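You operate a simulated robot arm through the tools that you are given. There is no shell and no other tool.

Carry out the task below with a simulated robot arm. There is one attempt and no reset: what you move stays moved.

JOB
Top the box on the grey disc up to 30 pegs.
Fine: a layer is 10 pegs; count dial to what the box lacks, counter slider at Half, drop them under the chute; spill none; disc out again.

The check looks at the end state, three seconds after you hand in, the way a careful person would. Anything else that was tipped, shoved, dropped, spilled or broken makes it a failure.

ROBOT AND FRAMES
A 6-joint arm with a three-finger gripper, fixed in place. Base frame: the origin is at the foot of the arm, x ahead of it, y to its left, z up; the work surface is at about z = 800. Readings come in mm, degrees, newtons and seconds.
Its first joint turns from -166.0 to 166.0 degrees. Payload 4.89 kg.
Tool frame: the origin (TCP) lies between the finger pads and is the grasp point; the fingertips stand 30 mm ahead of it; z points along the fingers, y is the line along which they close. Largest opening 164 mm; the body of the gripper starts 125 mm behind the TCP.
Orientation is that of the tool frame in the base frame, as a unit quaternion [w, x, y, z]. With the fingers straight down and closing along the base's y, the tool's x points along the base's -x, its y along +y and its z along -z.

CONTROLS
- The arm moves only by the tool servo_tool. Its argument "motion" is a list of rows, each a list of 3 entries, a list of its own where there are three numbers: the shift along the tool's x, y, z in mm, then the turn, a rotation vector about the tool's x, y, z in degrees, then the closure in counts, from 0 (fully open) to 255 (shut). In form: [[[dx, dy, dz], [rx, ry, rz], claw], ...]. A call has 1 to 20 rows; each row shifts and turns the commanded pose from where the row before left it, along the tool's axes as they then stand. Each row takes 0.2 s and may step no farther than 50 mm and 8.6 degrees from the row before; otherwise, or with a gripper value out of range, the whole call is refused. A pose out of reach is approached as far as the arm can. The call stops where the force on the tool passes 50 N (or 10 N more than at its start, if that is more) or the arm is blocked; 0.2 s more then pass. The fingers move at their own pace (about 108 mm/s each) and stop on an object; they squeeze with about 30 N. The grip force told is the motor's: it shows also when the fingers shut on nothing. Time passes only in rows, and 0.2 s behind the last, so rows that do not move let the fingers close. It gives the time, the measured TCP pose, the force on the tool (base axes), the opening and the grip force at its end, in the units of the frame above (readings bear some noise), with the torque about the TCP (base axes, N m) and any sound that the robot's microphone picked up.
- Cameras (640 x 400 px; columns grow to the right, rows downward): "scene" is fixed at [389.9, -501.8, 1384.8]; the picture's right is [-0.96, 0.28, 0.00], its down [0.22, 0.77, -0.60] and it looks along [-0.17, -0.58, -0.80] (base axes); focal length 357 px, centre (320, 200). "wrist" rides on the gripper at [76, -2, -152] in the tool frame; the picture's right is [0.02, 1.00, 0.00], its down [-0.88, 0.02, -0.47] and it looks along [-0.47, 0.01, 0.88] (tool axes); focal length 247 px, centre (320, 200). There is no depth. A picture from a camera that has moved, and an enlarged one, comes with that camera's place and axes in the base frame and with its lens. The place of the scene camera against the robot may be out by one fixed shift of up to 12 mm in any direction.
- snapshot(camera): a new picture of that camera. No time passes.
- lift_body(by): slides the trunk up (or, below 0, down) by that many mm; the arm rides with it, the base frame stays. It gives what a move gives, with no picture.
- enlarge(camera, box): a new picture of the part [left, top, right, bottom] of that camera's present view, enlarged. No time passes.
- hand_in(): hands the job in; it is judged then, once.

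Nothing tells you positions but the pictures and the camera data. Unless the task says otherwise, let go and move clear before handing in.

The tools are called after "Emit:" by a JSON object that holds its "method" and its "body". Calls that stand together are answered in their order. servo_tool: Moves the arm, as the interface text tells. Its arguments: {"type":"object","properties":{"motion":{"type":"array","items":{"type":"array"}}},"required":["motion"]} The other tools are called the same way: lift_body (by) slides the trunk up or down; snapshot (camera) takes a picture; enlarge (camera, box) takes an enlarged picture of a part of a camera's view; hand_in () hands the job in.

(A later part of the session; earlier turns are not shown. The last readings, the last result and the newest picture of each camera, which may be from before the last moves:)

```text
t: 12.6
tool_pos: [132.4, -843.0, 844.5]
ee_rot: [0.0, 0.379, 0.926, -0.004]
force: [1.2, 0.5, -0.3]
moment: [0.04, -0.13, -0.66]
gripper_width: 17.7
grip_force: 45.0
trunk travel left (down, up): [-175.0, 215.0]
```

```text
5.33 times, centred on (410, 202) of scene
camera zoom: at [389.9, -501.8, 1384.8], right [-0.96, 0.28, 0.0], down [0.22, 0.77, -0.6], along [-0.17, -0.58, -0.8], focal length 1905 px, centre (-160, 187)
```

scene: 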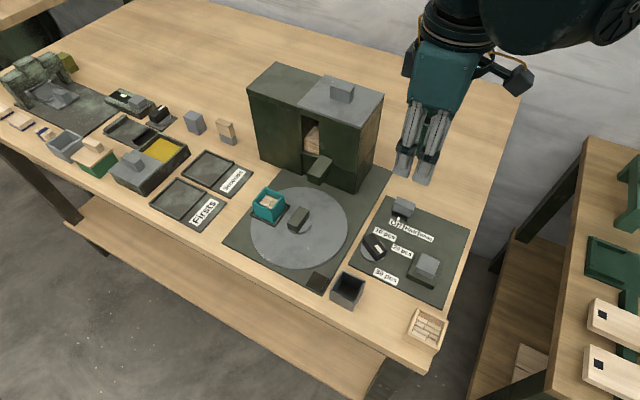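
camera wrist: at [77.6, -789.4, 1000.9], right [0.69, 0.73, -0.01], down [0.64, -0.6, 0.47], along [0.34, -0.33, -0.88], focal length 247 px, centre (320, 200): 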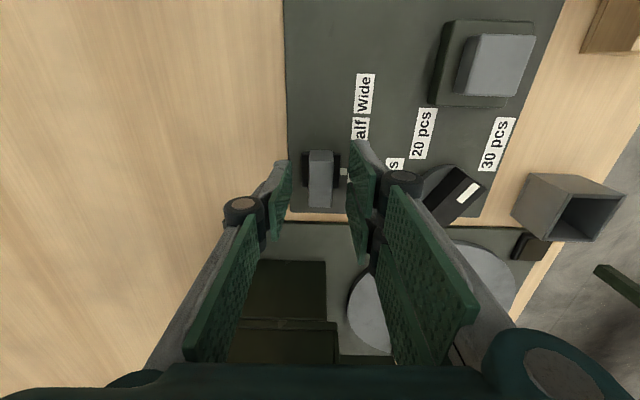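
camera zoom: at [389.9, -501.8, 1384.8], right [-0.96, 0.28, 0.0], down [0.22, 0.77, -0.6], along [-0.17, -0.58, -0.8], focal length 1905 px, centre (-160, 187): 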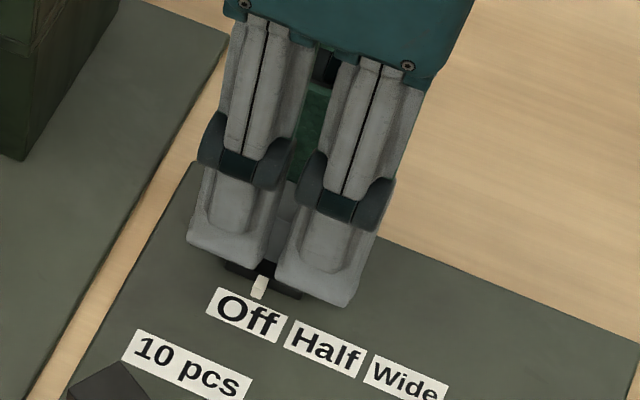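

The handle is gripped (17.7 mm). Now I'll slide it along the panel's label line toward Half in small steps.

Emit:
{"method": "servo_tool", "body": {"motion": [[[5, 0, 0], [0, 0, 0], 255], [[5, 0, 0], [0, 0, 0], 255], [[5, 0, 0], [0, 0, 0], 255], [[5, 0, 0], [0, 0, 0], 255], [[5, 0, 0], [0, 0, 0], 255], [[3, 0, 0], [0, 0, 0], 255], [[0, 0, 0], [0, 0, 0], 255]]}}

Emit:
{"method": "enlarge", "body": {"camera": "scene", "box": [365, 165, 455, 240]}}

Emit:
{"method": "snapshot", "body": {"camera": "wrist"}}

```text
t: 14.2
tool_pos: [113.8, -822.7, 844.5]
ee_rot: [-0.001, 0.378, 0.926, -0.004]
force: [4.1, 4.0, 5.8]
moment: [-0.05, -0.32, -0.63]
gripper_width: 17.8
grip_force: 44.8
trunk travel left (down, up): [-175.0, 215.0]
```

```text
5.33 times, centred on (410, 202) of scene
camera zoom: at [389.9, -501.8, 1384.8], right [-0.96, 0.28, 0.0], down [0.22, 0.77, -0.6], along [-0.17, -0.58, -0.8], focal length 1905 px, centre (-160, 187)
```

zoom: 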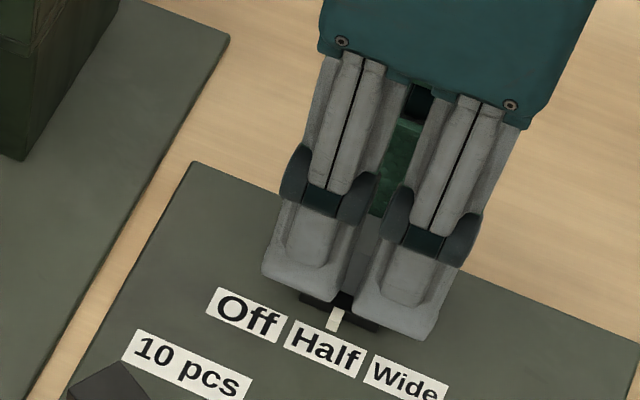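

```text
taken
camera wrist: at [57.5, -768.5, 995.9], right [0.69, 0.73, -0.01], down [0.64, -0.6, 0.47], along [0.34, -0.33, -0.88], focal length 247 px, centre (320, 200)
```

wrist: 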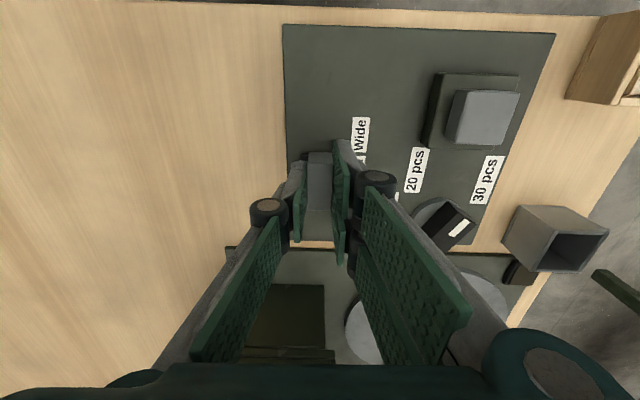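

The tick is now at Half or just short of it. I'll zoom to check its alignment to the label.

Emit:
{"method": "enlarge", "body": {"camera": "scene", "box": [392, 205, 442, 242]}}

```text
10.81 times, centred on (417, 224) of scene
camera zoom: at [389.9, -501.8, 1384.8], right [-0.96, 0.28, 0.0], down [0.22, 0.77, -0.6], along [-0.17, -0.58, -0.8], focal length 3862 px, centre (-729, -54)
```

zoom: 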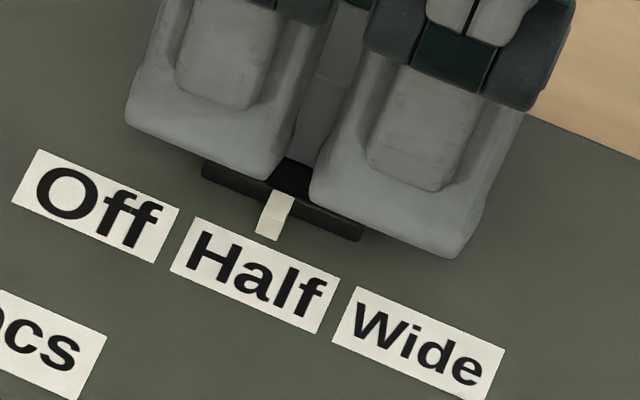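

It's about 1–1.5 mm short of the label centre, so I'll nudge it on by 1.5 mm, then release and rise.

Emit:
{"method": "servo_tool", "body": {"motion": [[[1.5, 0, 0], [0, 0, 0], 255], [[0, 0, 0], [0, 0, 0], 255]]}}

Emit:
{"method": "enlarge", "body": {"camera": "scene", "box": [392, 205, 442, 242]}}

```text
t: 14.8
tool_pos: [112.0, -821.8, 843.8]
ee_rot: [-0.001, 0.379, 0.925, -0.004]
force: [4.4, 4.1, 11.6]
moment: [0.16, -0.14, -0.63]
gripper_width: 17.6
grip_force: 44.5
trunk travel left (down, up): [-175.0, 215.0]
```

```text
10.81 times, centred on (417, 224) of scene
camera zoom: at [389.9, -501.8, 1384.8], right [-0.96, 0.28, 0.0], down [0.22, 0.77, -0.6], along [-0.17, -0.58, -0.8], focal length 3862 px, centre (-729, -54)
```

zoom: 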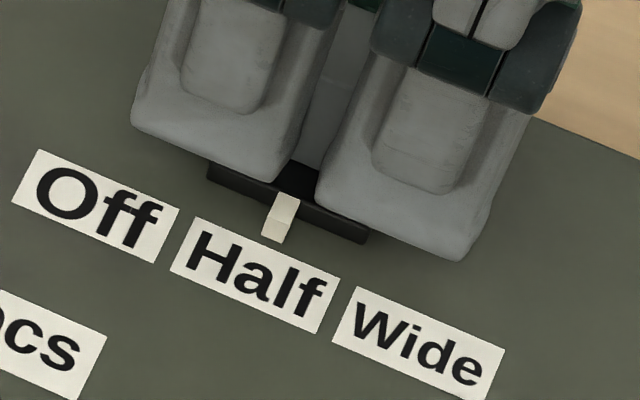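

The tick now lines up with Half. I'll release, rise, and move over the dial, turning the hand to grip across its bar.

Emit:
{"method": "servo_tool", "body": {"motion": [[[0, 0, 0], [0, 0, 0], 225], [[0, 0, 0], [0, 0, 0], 187], [[0, 0, -10], [0, 0, 0], 187], [[0, 0, -30], [0, 0, 0], 187], [[0, 0, -30], [0, 0, 0], 187], [[-15.1, 35.4, 0], [0, 0, 0], 187], [[-15.1, 35.4, 0], [0, 0, 0], 187], [[-15, 35.4, 0], [0, 0, 0], 187], [[0, 0, 0], [0, 0, 7.6], 187], [[0, 0, 0], [0, 0, 7.6], 187], [[0, 0, 0], [0, 0, 7.6], 187], [[0, 0, 0], [0, 0, 7.6], 187], [[0, 0, 0], [0, 0, 0], 187]]}}

Emit:
{"method": "snapshot", "body": {"camera": "wrist"}}

Emit:
{"method": "snapshot", "body": {"camera": "scene"}}

Emit:
{"method": "enlarge", "body": {"camera": "scene", "box": [365, 180, 455, 255]}}

```text
t: 17.6
tool_pos: [218.6, -777.4, 912.8]
ee_rot: [0.001, 0.608, 0.794, -0.003]
force: [-0.5, 0.7, 0.7]
moment: [0.0, -0.03, -0.02]
gripper_width: 43.7
grip_force: 0.0
trunk travel left (down, up): [-175.0, 215.0]
```

```text
taken
camera wrist: at [197.7, -702.6, 1063.5], right [0.96, 0.28, -0.01], down [0.25, -0.84, 0.48], along [0.13, -0.46, -0.88], focal length 247 px, centre (320, 200)
```

wrist: 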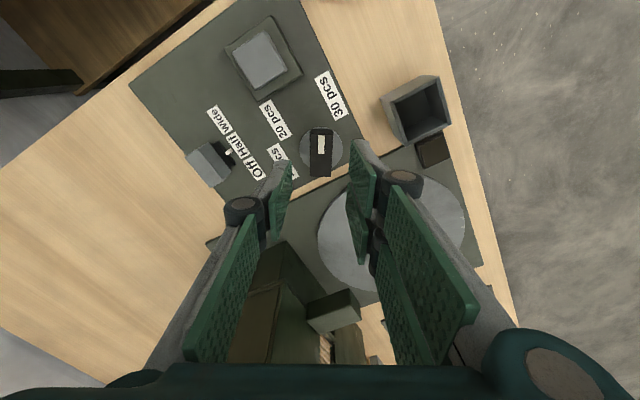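

```text
taken
```

scene: 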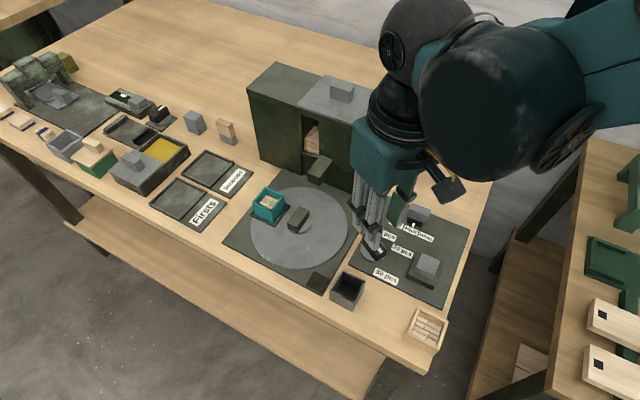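

```text
5.33 times, centred on (410, 218) of scene
camera zoom: at [389.9, -501.8, 1384.8], right [-0.96, 0.28, 0.0], down [0.22, 0.77, -0.6], along [-0.17, -0.58, -0.8], focal length 1905 px, centre (-160, 107)
```

zoom: 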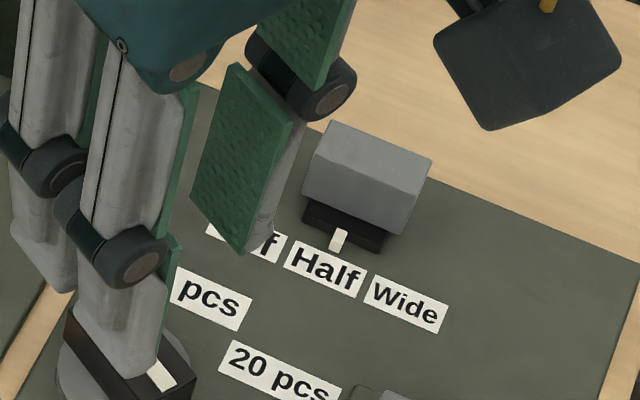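

The slider stays at Half, and the dial bar is upright in the wrist view between the fingers. I'll zoom to confirm its alignment before descending.

Emit:
{"method": "enlarge", "body": {"camera": "wrist", "box": [250, 90, 390, 190]}}

```text
4.00 times, centred on (320, 140) of wrist
camera zoom: at [197.7, -702.6, 1063.5], right [0.96, 0.28, -0.01], down [0.25, -0.84, 0.48], along [0.13, -0.46, -0.88], focal length 988 px, centre (320, 440)
```

zoom: 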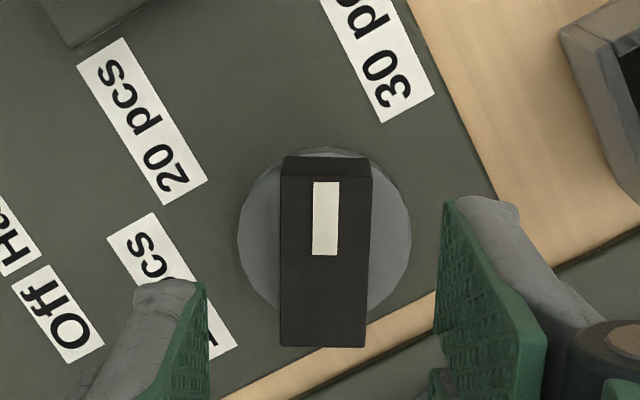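

The dial bar is centred between the fingers within about 1 mm. I'll descend with the tips beside the bar and close on it.

Emit:
{"method": "servo_tool", "body": {"motion": [[[0, 1, 30], [0, 0, 0], 187], [[0, 0, 24], [0, 0, 0], 187], [[0, 0, 12], [0, 0, 0], 187], [[0, 0, 0], [0, 0, 0], 210], [[0, 0, 0], [0, 0, 0], 235], [[0, 0, 0], [0, 0, 0], 255], [[0, 0, 0], [0, 0, 0], 255]]}}

Emit:
{"method": "enlarge", "body": {"camera": "scene", "box": [340, 190, 440, 270]}}

```text
t: 19.2
tool_pos: [219.3, -777.1, 846.1]
ee_rot: [0.001, 0.608, 0.794, -0.004]
force: [11.9, 9.3, -1.2]
moment: [0.54, -0.32, -0.02]
gripper_width: 21.4
grip_force: 44.8
trunk travel left (down, up): [-175.0, 215.0]
```

```text
5.00 times, centred on (390, 230) of scene
camera zoom: at [389.9, -501.8, 1384.8], right [-0.96, 0.28, 0.0], down [0.22, 0.77, -0.6], along [-0.17, -0.58, -0.8], focal length 1786 px, centre (-30, 50)
```

zoom: 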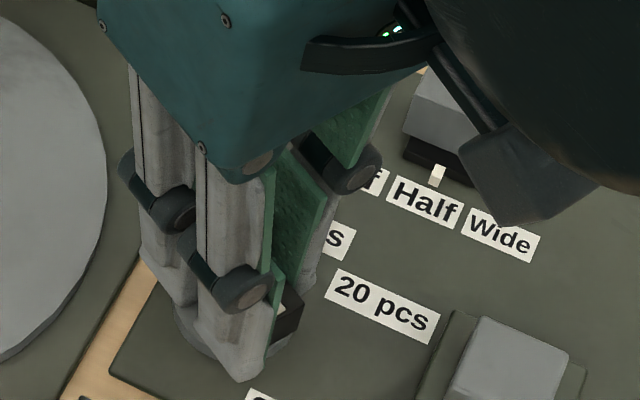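

I have the dial bar gripped (21.4 mm). I'll turn it toward 10, first 60 degrees to check it follows.

Emit:
{"method": "servo_tool", "body": {"motion": [[[0, 0, 0], [0, 0, -5], 255], [[0, 0, 0], [0, 0, -5], 255], [[0, 0, 0], [0, 0, -5], 255], [[0, 0, 0], [0, 0, -5], 255], [[0, 0, 0], [0, 0, -5], 255], [[0, 0, 0], [0, 0, -5], 255], [[0, 0, 0], [0, 0, -5], 255], [[0, 0, 0], [0, 0, -5], 255], [[0, 0, 0], [0, 0, -5], 255], [[0, 0, 0], [0, 0, -5], 255], [[0, 0, 0], [0, 0, -5], 255], [[0, 0, 0], [0, 0, -5], 255]]}}

Emit:
{"method": "snapshot", "body": {"camera": "wrist"}}

Emit:
{"method": "enlarge", "body": {"camera": "scene", "box": [340, 190, 440, 270]}}

```text
t: 21.8
tool_pos: [219.5, -778.4, 846.0]
ee_rot: [-0.003, 0.13, 0.992, -0.004]
force: [-1.6, 9.1, -32.0]
moment: [0.03, -0.51, 0.03]
gripper_width: 21.9
grip_force: 45.3
trunk travel left (down, up): [-175.0, 215.0]
```

```text
taken
camera wrist: at [145.6, -758.6, 998.0], right [0.24, 0.97, -0.01], down [0.86, -0.2, 0.47], along [0.46, -0.12, -0.88], focal length 247 px, centre (320, 200)
```

wrist: 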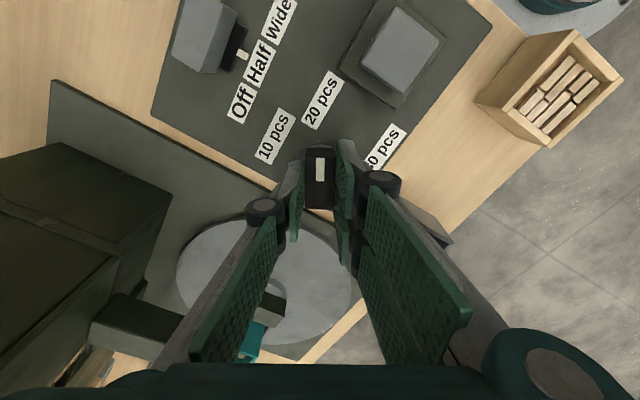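

```text
5.00 times, centred on (390, 230) of scene
camera zoom: at [389.9, -501.8, 1384.8], right [-0.96, 0.28, 0.0], down [0.22, 0.77, -0.6], along [-0.17, -0.58, -0.8], focal length 1786 px, centre (-30, 50)
```

zoom: 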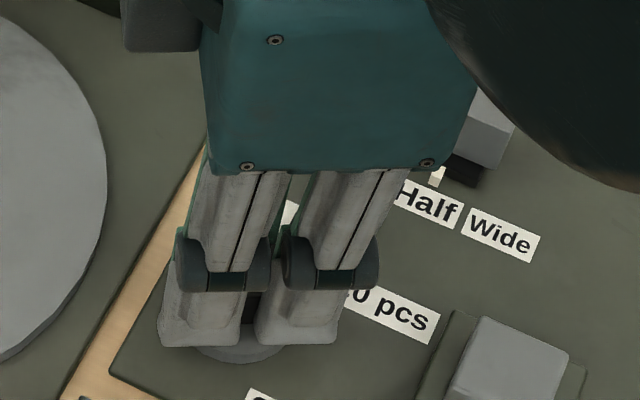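

The dial follows and now points right at 20, so the detents are about 60 degrees apart. I'll continue toward 10 in small steps.

Emit:
{"method": "servo_tool", "body": {"motion": [[[0, 0, 0.5], [0, 0, -5], 255], [[0, 0, 0], [0, 0, -5], 255], [[0, 0, 0], [0, 0, -5], 255], [[0, 0, 0], [0, 0, -5], 255], [[0, 0, 0], [0, 0, -5], 255], [[0, 0, 0], [0, 0, -5], 255], [[0, 0, 0], [0, 0, -5], 255], [[0, 0, 0], [0, 0, -5], 255], [[0, 0, 0], [0, 0, -5], 255], [[0, 0, 0], [0, 0, -5], 255], [[0, 0, 0], [0, 0, -5], 255]]}}

Emit:
{"method": "snapshot", "body": {"camera": "wrist"}}

```text
t: 24.2
tool_pos: [220.0, -778.2, 845.9]
ee_rot: [-0.003, -0.343, 0.939, -0.002]
force: [-2.2, 5.2, -17.3]
moment: [0.59, -0.58, -0.01]
gripper_width: 21.9
grip_force: 44.3
trunk travel left (down, up): [-175.0, 215.0]
```

```text
taken
camera wrist: at [162.5, -827.2, 998.4], right [-0.66, 0.75, 0.0], down [0.66, 0.59, 0.47], along [0.35, 0.31, -0.88], focal length 247 px, centre (320, 200)
```

wrist: 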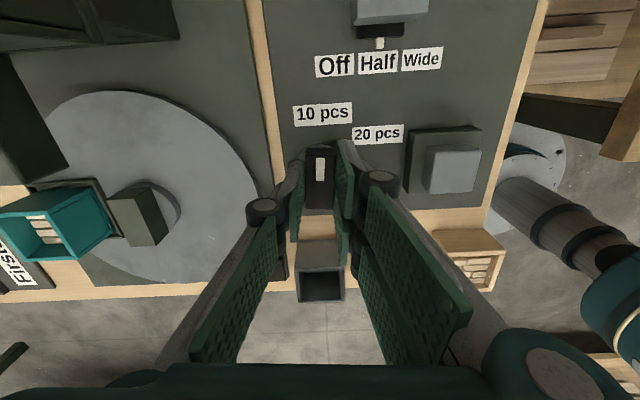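

The bar points at the "10 pcs" label after 115 degrees; equal detents would put it about 5 degrees further. I'll turn 4 degrees more, then release and see where it rests.

Emit:
{"method": "servo_tool", "body": {"motion": [[[0, 0, 0], [0, 0, -2], 255], [[0, 0, 0], [0, 0, -2], 255], [[0, 0, 0], [0, 0, 0], 255], [[0, 0, 0], [0, 0, 0], 220], [[0, 0, 0], [0, 0, 0], 187], [[0, 0, -20], [0, 0, 0], 187], [[0, 0, -40], [0, 0, 0], 187], [[0, 0, 0], [0, 0, 0], 187]]}}

Emit:
{"method": "snapshot", "body": {"camera": "wrist"}}

Emit:
{"method": "enlarge", "body": {"camera": "wrist", "box": [260, 60, 400, 190]}}

Emit:
{"method": "enlarge", "body": {"camera": "scene", "box": [340, 190, 440, 270]}}

```text
t: 26.0
tool_pos: [220.4, -777.0, 907.2]
ee_rot: [-0.003, -0.375, 0.927, -0.002]
force: [0.5, -0.6, -0.8]
moment: [-0.03, 0.02, -0.02]
gripper_width: 44.1
grip_force: 0.1
trunk travel left (down, up): [-175.0, 215.0]
```

```text
taken
camera wrist: at [166.8, -830.4, 1058.8], right [-0.71, 0.7, 0.0], down [0.62, 0.63, 0.47], along [0.33, 0.33, -0.88], focal length 247 px, centre (320, 200)
```

wrist: 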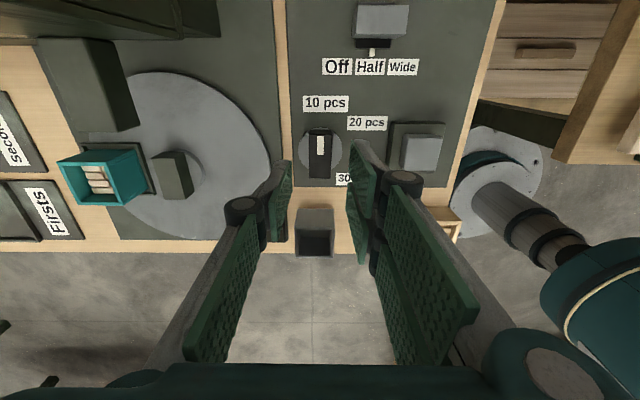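

```text
3.08 times, centred on (330, 125) of wrist
camera zoom: at [166.8, -830.4, 1058.8], right [-0.71, 0.7, 0.0], down [0.62, 0.63, 0.47], along [0.33, 0.33, -0.88], focal length 760 px, centre (289, 431)
```

zoom: 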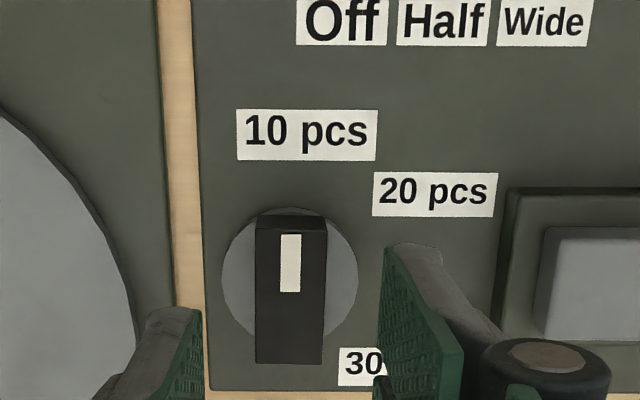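

```text
5.00 times, centred on (390, 230) of scene
camera zoom: at [389.9, -501.8, 1384.8], right [-0.96, 0.28, 0.0], down [0.22, 0.77, -0.6], along [-0.17, -0.58, -0.8], focal length 1786 px, centre (-30, 50)
```

zoom: 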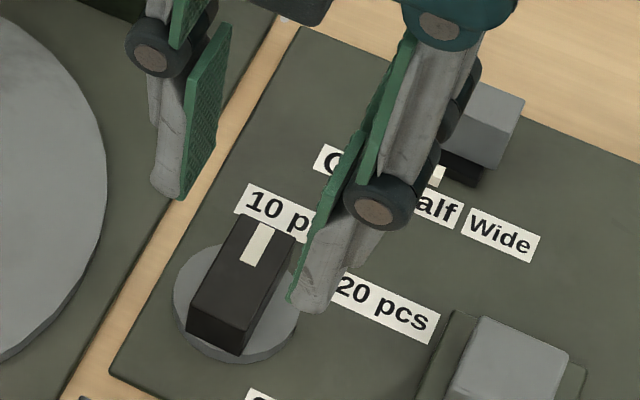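

The dial clearly rests at "10 pcs" and the slider is at Half. Next I'll move over the disc knob, thumb on the tray side, with a narrow opening.

Emit:
{"method": "servo_tool", "body": {"motion": [[[0, 0, -28], [0, 0, -1.5], 205], [[-5.2, -36.3, 0], [0, 0, 0], 205], [[-5.2, -36.3, 0], [0, 0, 0], 205], [[-5.2, -36.3, 0], [0, 0, 0], 205], [[-5.2, -36.3, 0], [0, 0, 0], 205], [[0, 0, 0], [0, 0, 0], 205]]}}

Emit:
{"method": "snapshot", "body": {"camera": "wrist"}}

Emit:
{"method": "enlarge", "body": {"camera": "wrist", "box": [250, 90, 390, 200]}}

Emit:
{"method": "snapshot", "body": {"camera": "scene"}}

```text
t: 27.4
tool_pos: [337.7, -862.8, 933.2]
ee_rot: [-0.002, -0.387, 0.922, -0.003]
force: [0.5, 0.3, -0.2]
moment: [0.06, 0.04, 0.01]
gripper_width: 32.0
grip_force: 0.0
trunk travel left (down, up): [-175.0, 215.0]
```

```text
taken
camera wrist: at [286.1, -917.4, 1085.5], right [-0.73, 0.68, 0.0], down [0.6, 0.65, 0.47], along [0.32, 0.34, -0.88], focal length 247 px, centre (320, 200)
```

wrist: 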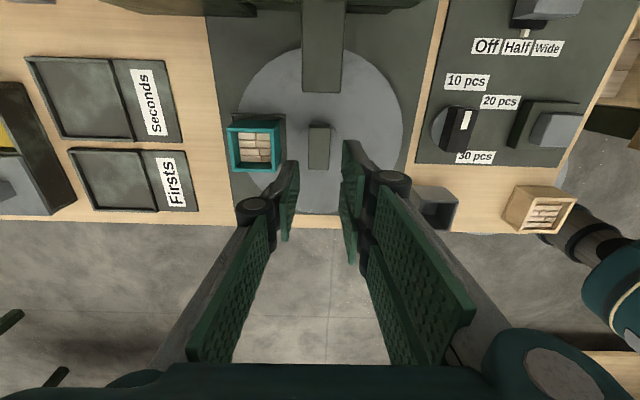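

```text
3.64 times, centred on (320, 145) of wrist
camera zoom: at [286.1, -917.4, 1085.5], right [-0.73, 0.68, 0.0], down [0.6, 0.65, 0.47], along [0.32, 0.34, -0.88], focal length 898 px, centre (320, 400)
```

zoom: 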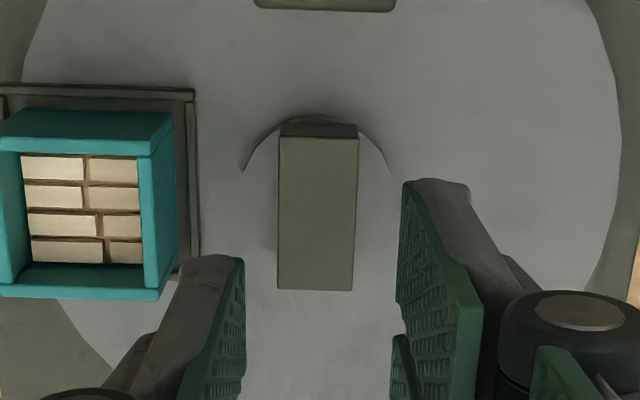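

```text
taken
```

scene: 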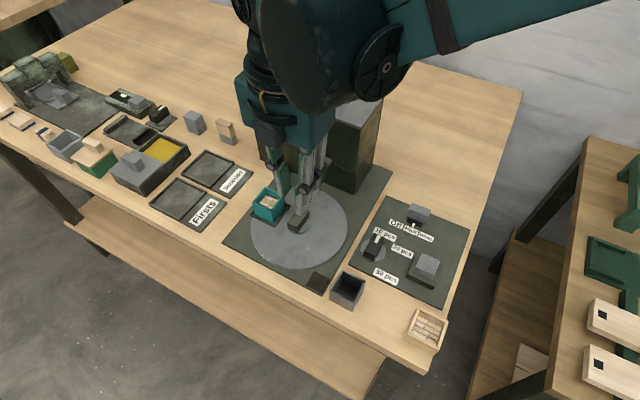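

The knob is centred between the fingers (within 1–2 mm), with the thumb clear of the tray edge. I'll descend carefully to grasp height.

Emit:
{"method": "servo_tool", "body": {"motion": [[[0, -1, 30], [0, 0, 0], 205], [[0, 0, 25], [0, 0, 0], 205], [[0, 0, 15], [0, 0, 0], 205], [[0, 0, 10], [0, 0, 0], 205], [[0, 0, 0], [0, 0, 0], 205]]}}

Emit:
{"method": "enlarge", "body": {"camera": "scene", "box": [240, 160, 350, 250]}}

Emit:
{"method": "enlarge", "body": {"camera": "wrist", "box": [220, 100, 400, 250]}}

```text
t: 28.6
tool_pos: [338.3, -864.6, 853.6]
ee_rot: [-0.003, -0.387, 0.922, -0.002]
force: [0.2, 0.4, -0.4]
moment: [0.05, 0.0, 0.03]
gripper_width: 31.8
grip_force: 0.2
trunk travel left (down, up): [-175.0, 215.0]
```

```text
4.44 times, centred on (295, 205) of scene
camera zoom: at [389.9, -501.8, 1384.8], right [-0.96, 0.28, 0.0], down [0.22, 0.77, -0.6], along [-0.17, -0.58, -0.8], focal length 1588 px, centre (431, 178)
```

zoom: 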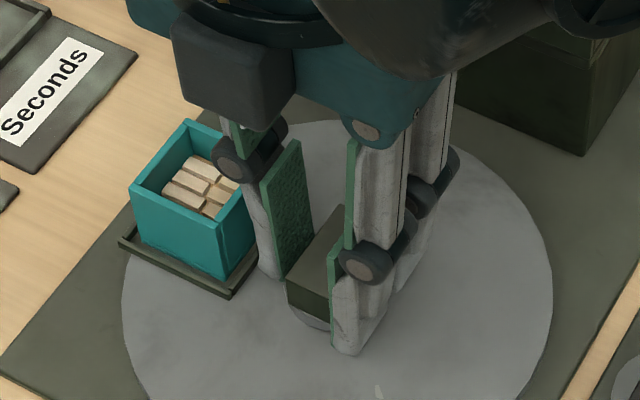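

```text
2.67 times, centred on (310, 175) of wrist
camera zoom: at [286.1, -919.3, 1005.3], right [-0.73, 0.68, 0.0], down [0.6, 0.65, 0.47], along [0.32, 0.34, -0.88], focal length 659 px, centre (347, 267)
```

zoom: 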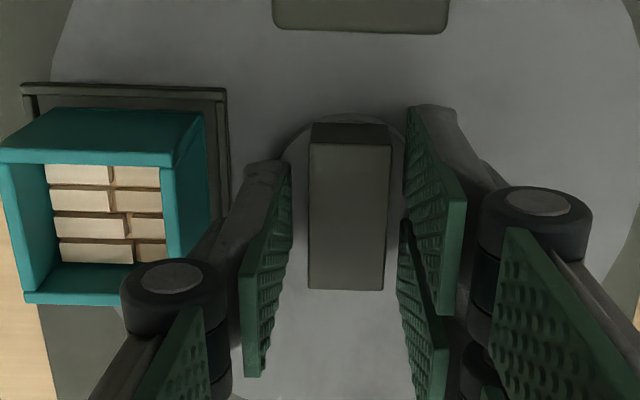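

The fingers straddle the knob with clear gaps to the tray and box. I'll lower 3 mm more and close on it.

Emit:
{"method": "servo_tool", "body": {"motion": [[[0, -0.5, 3], [0, 0, 0], 205], [[0, 0, 0], [0, 0, 0], 225], [[0, 0, 0], [0, 0, 0], 245], [[0, 0, 0], [0, 0, 0], 255], [[0, 0, 0], [0, 0, 0], 255]]}}

Emit:
{"method": "enlarge", "body": {"camera": "scene", "box": [240, 160, 350, 250]}}

```text
t: 29.8
tool_pos: [337.6, -864.0, 852.4]
ee_rot: [-0.004, -0.387, 0.922, -0.002]
force: [-16.0, 19.1, -3.3]
moment: [0.56, 0.47, -0.72]
gripper_width: 21.8
grip_force: 45.2
trunk travel left (down, up): [-175.0, 215.0]
```

```text
4.44 times, centred on (295, 205) of scene
camera zoom: at [389.9, -501.8, 1384.8], right [-0.96, 0.28, 0.0], down [0.22, 0.77, -0.6], along [-0.17, -0.58, -0.8], focal length 1588 px, centre (431, 178)
```

zoom: 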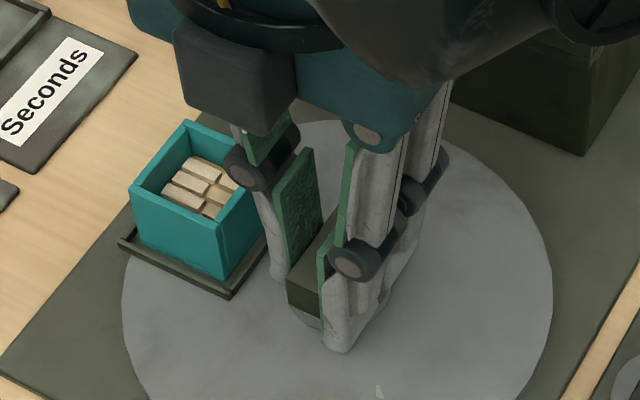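

The knob is held (21.8 mm), with a side force of about 25 N from being slightly off-centre. I'll shift 1 mm to relieve it before turning.

Emit:
{"method": "servo_tool", "body": {"motion": [[[0, 1, 0], [0, 0, 0], 255], [[0, 0, 0], [0, 0, 0], 255]]}}

```text
t: 30.4
tool_pos: [338.3, -864.6, 852.2]
ee_rot: [-0.003, -0.387, 0.922, -0.003]
force: [-15.1, 12.3, -5.0]
moment: [0.35, 0.31, -0.74]
gripper_width: 21.9
grip_force: 44.6
trunk travel left (down, up): [-175.0, 215.0]
```

The side force is falling. I'll nudge a little more and start the turn clockwise in small steps, watching forces.

Emit:
{"method": "servo_tool", "body": {"motion": [[[0, 0.7, 0], [0, 0, 0], 255], [[0, 0, 0], [0, 0, 3], 255], [[0, 0, 0], [0, 0, 4], 255], [[0, 0, 0], [0, 0, 4], 255], [[0, 0, 0], [0, 0, 4], 255]]}}

Emit:
{"method": "enlarge", "body": {"camera": "scene", "box": [220, 130, 380, 260]}}

```text
t: 31.6
tool_pos: [338.4, -864.9, 852.1]
ee_rot: [-0.003, -0.263, 0.965, -0.002]
force: [-12.3, 4.9, -29.7]
moment: [-0.21, 0.7, -0.03]
gripper_width: 21.6
grip_force: 44.6
trunk travel left (down, up): [-175.0, 215.0]
```

```text
3.08 times, centred on (300, 195) of scene
camera zoom: at [389.9, -501.8, 1384.8], right [-0.96, 0.28, 0.0], down [0.22, 0.77, -0.6], along [-0.17, -0.58, -0.8], focal length 1099 px, centre (382, 215)
```

zoom: 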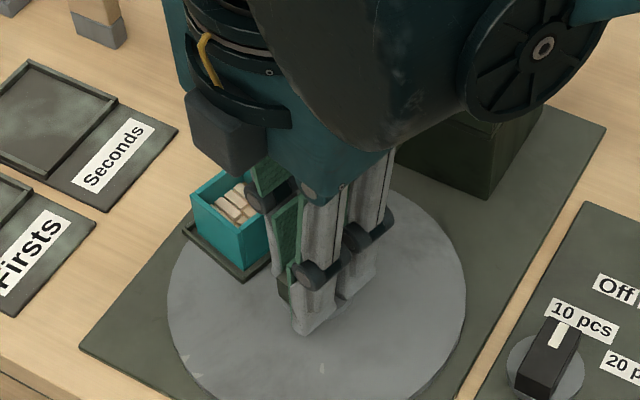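

The disc and box turn with the knob. I'll continue 40 degrees and check again.

Emit:
{"method": "servo_tool", "body": {"motion": [[[0, 0, 0.6], [0, 0, 4], 255], [[0, 0, 0], [0, 0, 4], 255], [[0, 0, 0], [0, 0, 4], 255], [[0, 0, 0], [0, 0, 4], 255], [[0, 0, 0], [0, 0, 4], 255], [[0, 0, 0], [0, 0, 4], 255], [[0, 0, 0], [0, 0, 4], 255], [[0, 0, 0], [0, 0, 4], 255], [[0, 0, 0], [0, 0, 4], 255], [[0, 0, 0], [0, 0, 4], 255]]}}

Emit:
{"method": "enlarge", "body": {"camera": "scene", "box": [220, 130, 380, 260]}}

Emit:
{"method": "snapshot", "body": {"camera": "wrist"}}

```text
t: 33.6
tool_pos: [338.4, -864.8, 850.9]
ee_rot: [0.0, 0.026, 1.0, -0.005]
force: [3.4, -3.9, -2.9]
moment: [-0.28, 0.19, 0.01]
gripper_width: 22.0
grip_force: 44.8
trunk travel left (down, up): [-175.0, 215.0]
stopped in row 9: the force on the tool passed its limit at 52 N (the readings are from after the stop); the commanded pose is now the measured one
```

```text
3.08 times, centred on (300, 195) of scene
camera zoom: at [389.9, -501.8, 1384.8], right [-0.96, 0.28, 0.0], down [0.22, 0.77, -0.6], along [-0.17, -0.58, -0.8], focal length 1099 px, centre (382, 215)
```

zoom: 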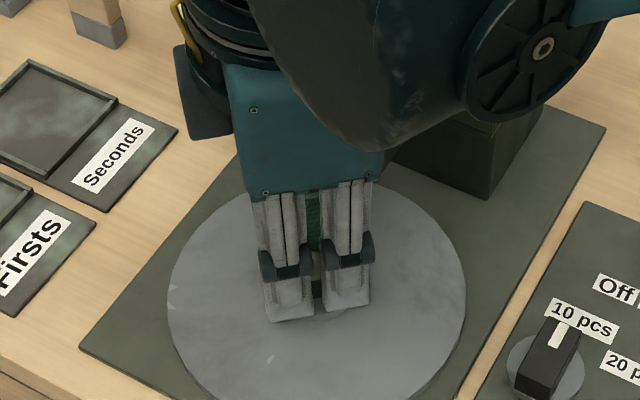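

```text
taken
camera wrist: at [262.1, -862.0, 1002.7], right [0.03, 1.0, -0.01], down [0.88, -0.02, 0.47], along [0.47, -0.02, -0.88], focal length 247 px, centre (320, 200)
```

wrist: 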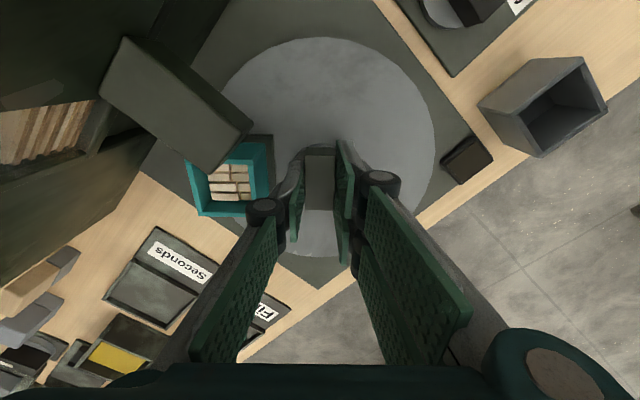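

The force limit tripped mid-turn but the disc has followed to about 49 degrees with the box intact, and forces have relaxed. I'll go on in shorter batches.

Emit:
{"method": "servo_tool", "body": {"motion": [[[0, 0, 0], [0, 0, 3], 255], [[0, 0, 0], [0, 0, 3], 255], [[0, 0, 0], [0, 0, 3], 255], [[0, 0, 0], [0, 0, 3], 255], [[0, 0, 0], [0, 0, 3], 255]]}}

```text
t: 34.8
tool_pos: [337.4, -866.3, 852.0]
ee_rot: [-0.001, 0.157, 0.988, -0.006]
force: [2.8, -27.9, 5.0]
moment: [-0.6, 0.63, 0.06]
gripper_width: 21.9
grip_force: 44.9
trunk travel left (down, up): [-175.0, 215.0]
```

The turn is going well, with a 28 N side pull toward -y. I'll shift 1 mm with it and continue.

Emit:
{"method": "servo_tool", "body": {"motion": [[[-0.3, -1.0, 0], [0, 0, 0], 255], [[0, 0, 0], [0, 0, 3], 255], [[0, 0, 0], [0, 0, 3], 255], [[0, 0, 0], [0, 0, 3], 255], [[0, 0, 0], [0, 0, 3], 255]]}}

Emit:
{"method": "snapshot", "body": {"camera": "wrist"}}

```text
t: 36.0
tool_pos: [338.5, -866.1, 850.2]
ee_rot: [0.0, 0.259, 0.966, -0.004]
force: [0.7, -15.4, -4.1]
moment: [0.14, 0.86, 0.03]
gripper_width: 21.7
grip_force: 45.0
trunk travel left (down, up): [-175.0, 215.0]
```

```text
taken
camera wrist: at [271.3, -828.6, 1002.4], right [0.48, 0.88, -0.01], down [0.77, -0.42, 0.47], along [0.41, -0.24, -0.88], focal length 247 px, centre (320, 200)
```

wrist: 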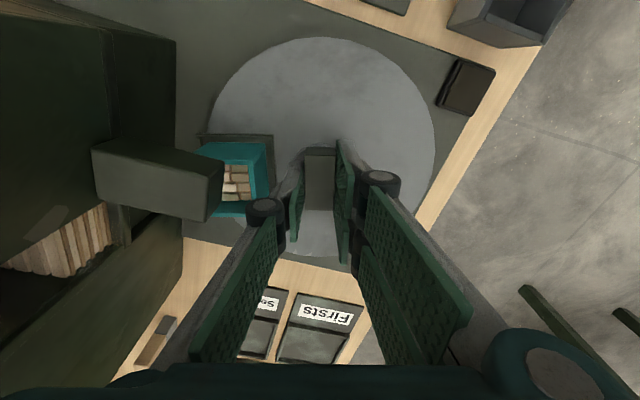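

The box is nearly under the spout at about 75 degrees. I'll complete the remaining 14.5 degrees.

Emit:
{"method": "servo_tool", "body": {"motion": [[[0, -0.6, 0], [0, 0, 3], 255], [[0, 0, 0], [0, 0, 3], 255], [[0, 0, 0], [0, 0, 3], 255], [[0, 0, 0], [0, 0, 3], 255], [[0, 0, 0], [0, 0, 2.5], 255], [[0, 0, 0], [0, 0, 0], 255]]}}

Emit:
{"method": "snapshot", "body": {"camera": "wrist"}}

Emit:
{"method": "enlarge", "body": {"camera": "wrist", "box": [180, 100, 380, 240]}}

Emit:
{"method": "enlarge", "body": {"camera": "scene", "box": [220, 110, 390, 260]}}

```text
t: 37.4
tool_pos: [337.5, -867.2, 851.4]
ee_rot: [0.0, 0.38, 0.925, -0.004]
force: [-12.8, 1.4, -10.9]
moment: [0.54, 0.82, 0.01]
gripper_width: 21.7
grip_force: 45.1
trunk travel left (down, up): [-175.0, 215.0]
```

```text
taken
camera wrist: at [282.4, -813.4, 1002.3], right [0.69, 0.73, -0.01], down [0.64, -0.6, 0.48], along [0.34, -0.33, -0.88], focal length 247 px, centre (320, 200)
```

wrist: 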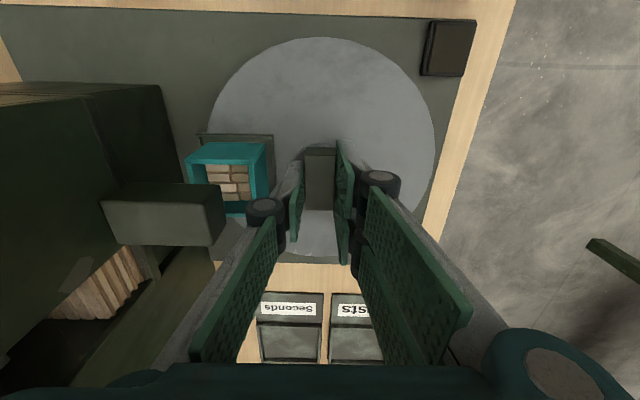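

```text
2.86 times, centred on (280, 170) of wrist
camera zoom: at [282.4, -813.4, 1002.3], right [0.69, 0.73, -0.01], down [0.64, -0.6, 0.48], along [0.34, -0.33, -0.88], focal length 706 px, centre (434, 286)
```

zoom: 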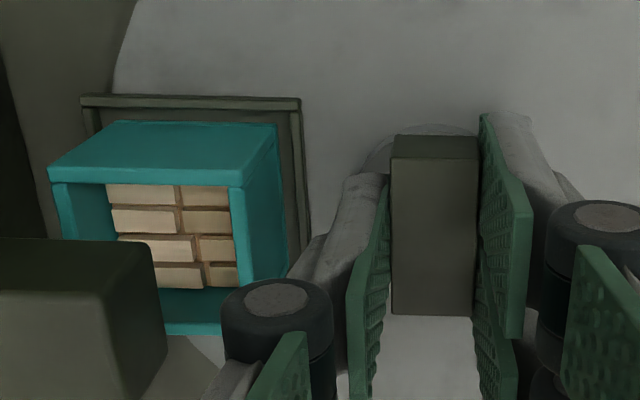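

```text
2.67 times, centred on (305, 185) of scene
camera zoom: at [389.9, -501.8, 1384.8], right [-0.96, 0.28, 0.0], down [0.22, 0.77, -0.6], along [-0.17, -0.58, -0.8], focal length 953 px, centre (360, 240)
```

zoom: 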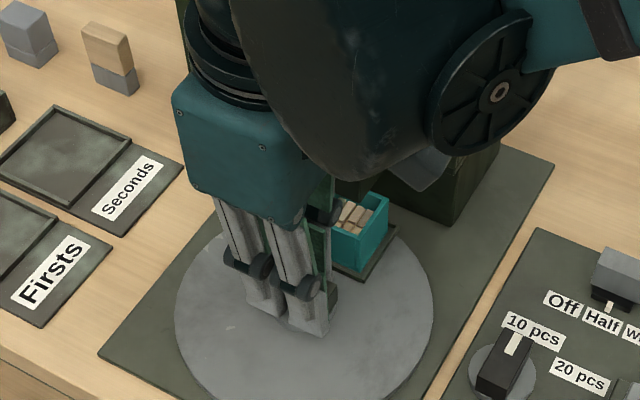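

The box now appears to sit under the spout after 90 degrees. I'll release the knob, rise clear, and turn the hand so the wrist camera looks straight down on spout and box to verify alignment.

Emit:
{"method": "servo_tool", "body": {"motion": [[[0, 0, 0], [0, 0, 0], 230], [[0, 0, 0], [0, 0, 0], 205], [[0, 0, -10], [0, 0, 0], 205], [[0, 0, -30], [0, 0, 0], 205], [[0, 0, -40], [0, 0, 0], 205], [[0, 0, -10], [0, 0, -8], 205], [[0, 0, 0], [0, 0, -8], 205], [[0, 0, 0], [0, 0, -8], 205], [[0, 0, 0], [0, 0, -8], 205], [[0, 0, 0], [0, 0, -8], 205], [[0, 0, 0], [0, 0, -8], 205], [[0, 0, 0], [0, 0, -8], 205], [[0, 0, 0], [0, 0, -8], 205], [[0, 0, 0], [0, 0, -8], 205], [[0, 0, 0], [0, 0, -8], 205], [[0, 0, 0], [0, 0, -8], 205], [[0, 0, 0], [0, 0, 0], 205]]}}

Emit:
{"method": "snapshot", "body": {"camera": "wrist"}}

Emit:
{"method": "enlarge", "body": {"camera": "wrist", "box": [260, 20, 400, 140]}}

Emit:
{"method": "snapshot", "body": {"camera": "scene"}}

```text
t: 41.0
tool_pos: [339.1, -865.6, 942.7]
ee_rot: [-0.003, -0.371, 0.929, -0.004]
force: [-0.6, 0.2, -0.1]
moment: [0.03, -0.01, 0.01]
gripper_width: 32.1
grip_force: 0.1
trunk travel left (down, up): [-175.0, 215.0]
```

```text
taken
camera wrist: at [284.1, -918.2, 1093.8], right [-0.7, 0.71, 0.0], down [0.63, 0.62, 0.47], along [0.33, 0.33, -0.89], focal length 247 px, centre (320, 200)
```

wrist: 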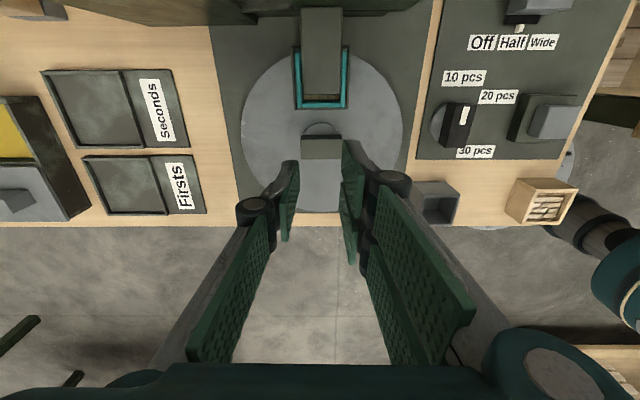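

```text
3.33 times, centred on (330, 80) of wrist
camera zoom: at [284.1, -918.2, 1093.8], right [-0.7, 0.71, 0.0], down [0.63, 0.62, 0.47], along [0.33, 0.33, -0.89], focal length 823 px, centre (287, 600)
```

zoom: 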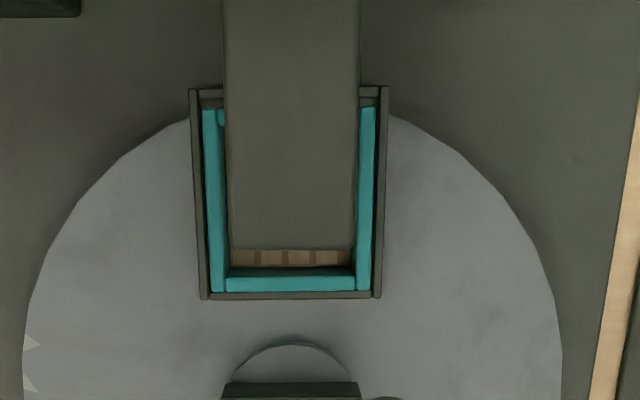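

```text
taken
```

scene: 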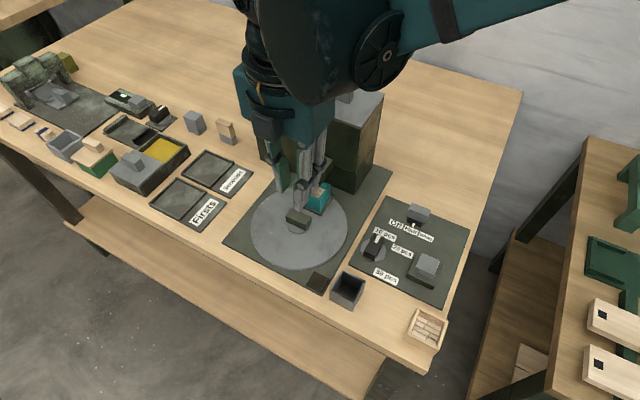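

The spout sits squarely over the box. Next: close the fingers, move over the button at about (147,-716), and check alignment before pressing.

Emit:
{"method": "servo_tool", "body": {"motion": [[[6, 40.1, 0], [0, 0, 0], 215], [[6, 40.1, 0], [0, 0, 0], 230], [[6, 40.1, 0], [0, 0, 0], 255], [[6, 40.1, 0], [0, 0, 0], 255], [[6, 40.1, 0], [0, 0, 0], 255], [[6, 40.1, 0], [0, 0, 0], 255], [[0, 0, 0], [0, 0, 0], 255], [[0, 0, 0], [0, 0, 0], 255]]}}

Emit:
{"method": "snapshot", "body": {"camera": "wrist"}}

Emit:
{"method": "enlarge", "body": {"camera": "scene", "box": [370, 190, 480, 310]}}

Emit:
{"method": "enlarge", "body": {"camera": "scene", "box": [240, 120, 370, 260]}}

```text
t: 42.8
tool_pos: [147.5, -714.8, 938.5]
ee_rot: [-0.004, -0.369, 0.929, -0.004]
force: [0.0, 0.1, -0.8]
moment: [-0.08, -0.02, -0.01]
gripper_width: 0.2
grip_force: 30.3
trunk travel left (down, up): [-175.0, 215.0]
```

```text
taken
camera wrist: at [92.8, -765.9, 1090.8], right [-0.7, 0.71, 0.0], down [0.63, 0.62, 0.47], along [0.33, 0.32, -0.89], focal length 247 px, centre (320, 200)
```

wrist: 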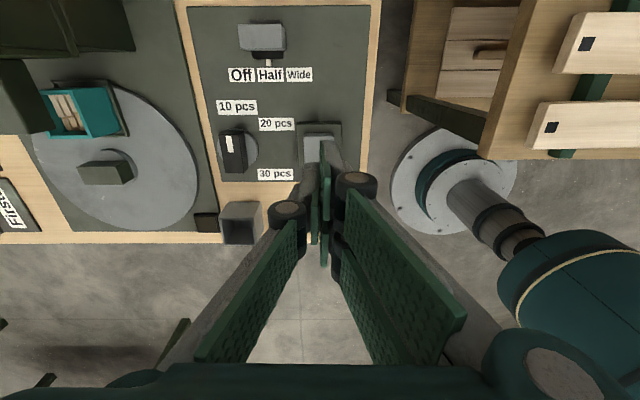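

```text
3.33 times, centred on (425, 250) of scene
camera zoom: at [389.9, -501.8, 1384.8], right [-0.96, 0.28, 0.0], down [0.22, 0.77, -0.6], along [-0.17, -0.58, -0.8], focal length 1191 px, centre (-30, 33)
```

zoom: 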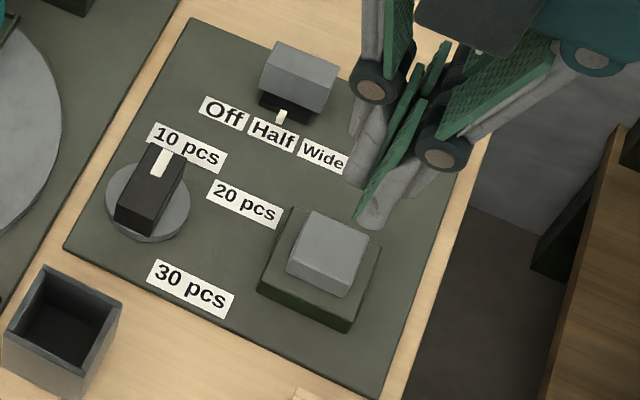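

```text
2.86 times, centred on (305, 190) of scene
camera zoom: at [389.9, -501.8, 1384.8], right [-0.96, 0.28, 0.0], down [0.22, 0.77, -0.6], along [-0.17, -0.58, -0.8], focal length 1021 px, centre (363, 229)
```

zoom: 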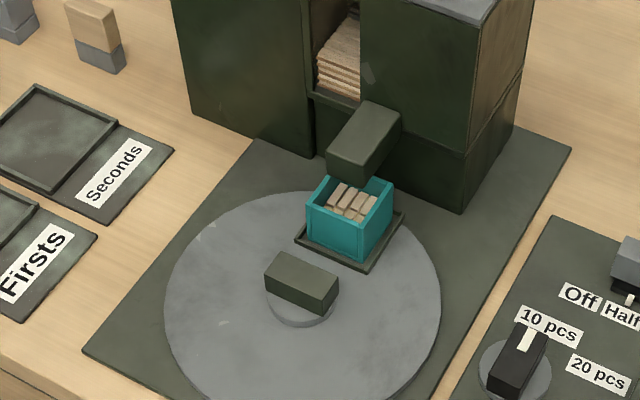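

The box is under the spout and the closed fingertips are above the button. I'll come down near it, then press slowly.

Emit:
{"method": "servo_tool", "body": {"motion": [[[0, 0, 20], [0, 0, 0], 255], [[0, 0, 20], [0, 0, 0], 255], [[0, 0, 18], [0, 0, 0], 255], [[0, 0, 5], [0, 0, 0], 255], [[0, 0, 0], [0, 0, 0], 255]]}}

Emit:
{"method": "enlarge", "body": {"camera": "scene", "box": [380, 210, 470, 300]}}

Emit:
{"method": "enlarge", "body": {"camera": "wrist", "box": [260, 110, 400, 250]}}

```text
t: 44.0
tool_pos: [147.2, -716.4, 878.5]
ee_rot: [-0.003, -0.369, 0.93, -0.003]
force: [-0.2, -0.5, -0.1]
moment: [0.01, -0.02, -0.01]
gripper_width: 0.0
grip_force: 29.7
trunk travel left (down, up): [-175.0, 215.0]
```

```text
4.44 times, centred on (425, 255) of scene
camera zoom: at [389.9, -501.8, 1384.8], right [-0.96, 0.28, 0.0], down [0.22, 0.77, -0.6], along [-0.17, -0.58, -0.8], focal length 1588 px, centre (-147, -44)
```

zoom: 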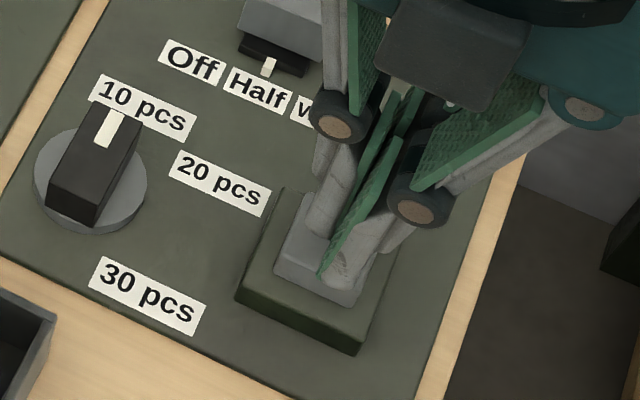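

```text
2.86 times, centred on (330, 180) of wrist
camera zoom: at [93.0, -768.7, 1030.1], right [-0.7, 0.71, 0.0], down [0.63, 0.62, 0.47], along [0.33, 0.32, -0.89], focal length 706 px, centre (291, 257)
```

zoom: 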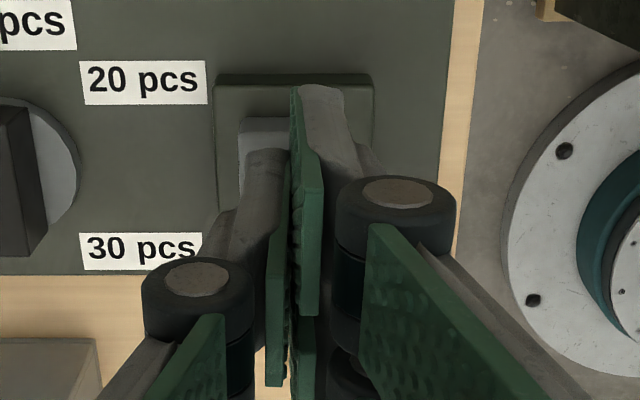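

The fingertips are centred on the cap. Pressing slowly now.

Emit:
{"method": "servo_tool", "body": {"motion": [[[0, 0, 3], [0, 0, 0], 255], [[0, 0, 3], [0, 0, 0], 255], [[0, 0, 3], [0, 0, 0], 255], [[0, 0, 2], [0, 0, 0], 255], [[0, 0, 2], [0, 0, 0], 255], [[0, 0, 2], [0, 0, 0], 255]]}}

Emit:
{"method": "enlarge", "body": {"camera": "scene", "box": [380, 210, 470, 300]}}

Emit:
{"method": "enlarge", "body": {"camera": "scene", "box": [240, 120, 370, 260]}}

```text
t: 45.4
tool_pos: [147.0, -717.1, 863.0]
ee_rot: [-0.003, -0.37, 0.929, -0.004]
force: [0.3, -0.5, 1.6]
moment: [0.03, -0.03, 0.03]
gripper_width: 0.1
grip_force: 29.4
trunk travel left (down, up): [-175.0, 215.0]
```

```text
4.44 times, centred on (425, 255) of scene
camera zoom: at [389.9, -501.8, 1384.8], right [-0.96, 0.28, 0.0], down [0.22, 0.77, -0.6], along [-0.17, -0.58, -0.8], focal length 1588 px, centre (-147, -44)
```

zoom: 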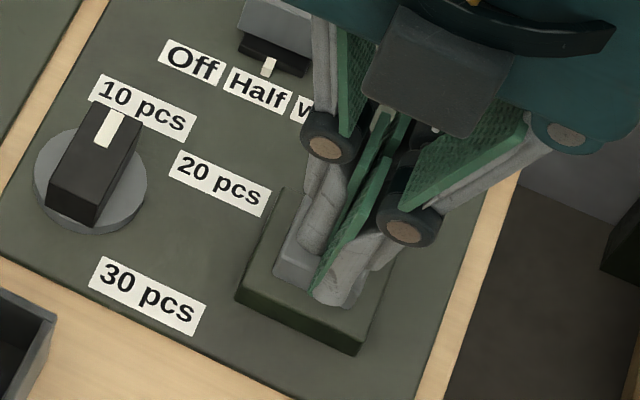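

```text
2.86 times, centred on (305, 190) of scene
camera zoom: at [389.9, -501.8, 1384.8], right [-0.96, 0.28, 0.0], down [0.22, 0.77, -0.6], along [-0.17, -0.58, -0.8], focal length 1021 px, centre (363, 229)
```

zoom: 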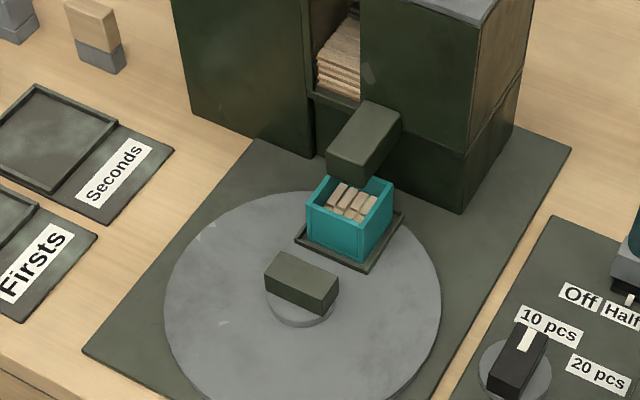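

Contact seems to have just begun (1.6 N) and no pegs dropped yet. I'll keep pressing in small steps.

Emit:
{"method": "servo_tool", "body": {"motion": [[[0, 0, 1.5], [0, 0, 0], 255], [[0, 0, 1.5], [0, 0, 0], 255], [[0, 0, 1.5], [0, 0, 0], 255], [[0, 0, 1.5], [0, 0, 0], 255]]}}

Emit:
{"method": "enlarge", "body": {"camera": "scene", "box": [240, 120, 370, 260]}}

```text
t: 46.4
tool_pos: [145.4, -718.1, 856.9]
ee_rot: [-0.002, -0.369, 0.929, -0.004]
force: [1.3, -1.7, 2.0]
moment: [-0.02, -0.02, -0.05]
gripper_width: 0.0
grip_force: 29.8
trunk travel left (down, up): [-175.0, 215.0]
```

```text
2.86 times, centred on (305, 190) of scene
camera zoom: at [389.9, -501.8, 1384.8], right [-0.96, 0.28, 0.0], down [0.22, 0.77, -0.6], along [-0.17, -0.58, -0.8], focal length 1021 px, centre (363, 229)
```

zoom: 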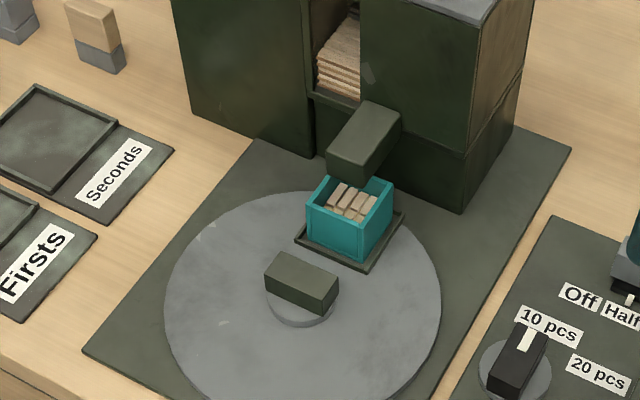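

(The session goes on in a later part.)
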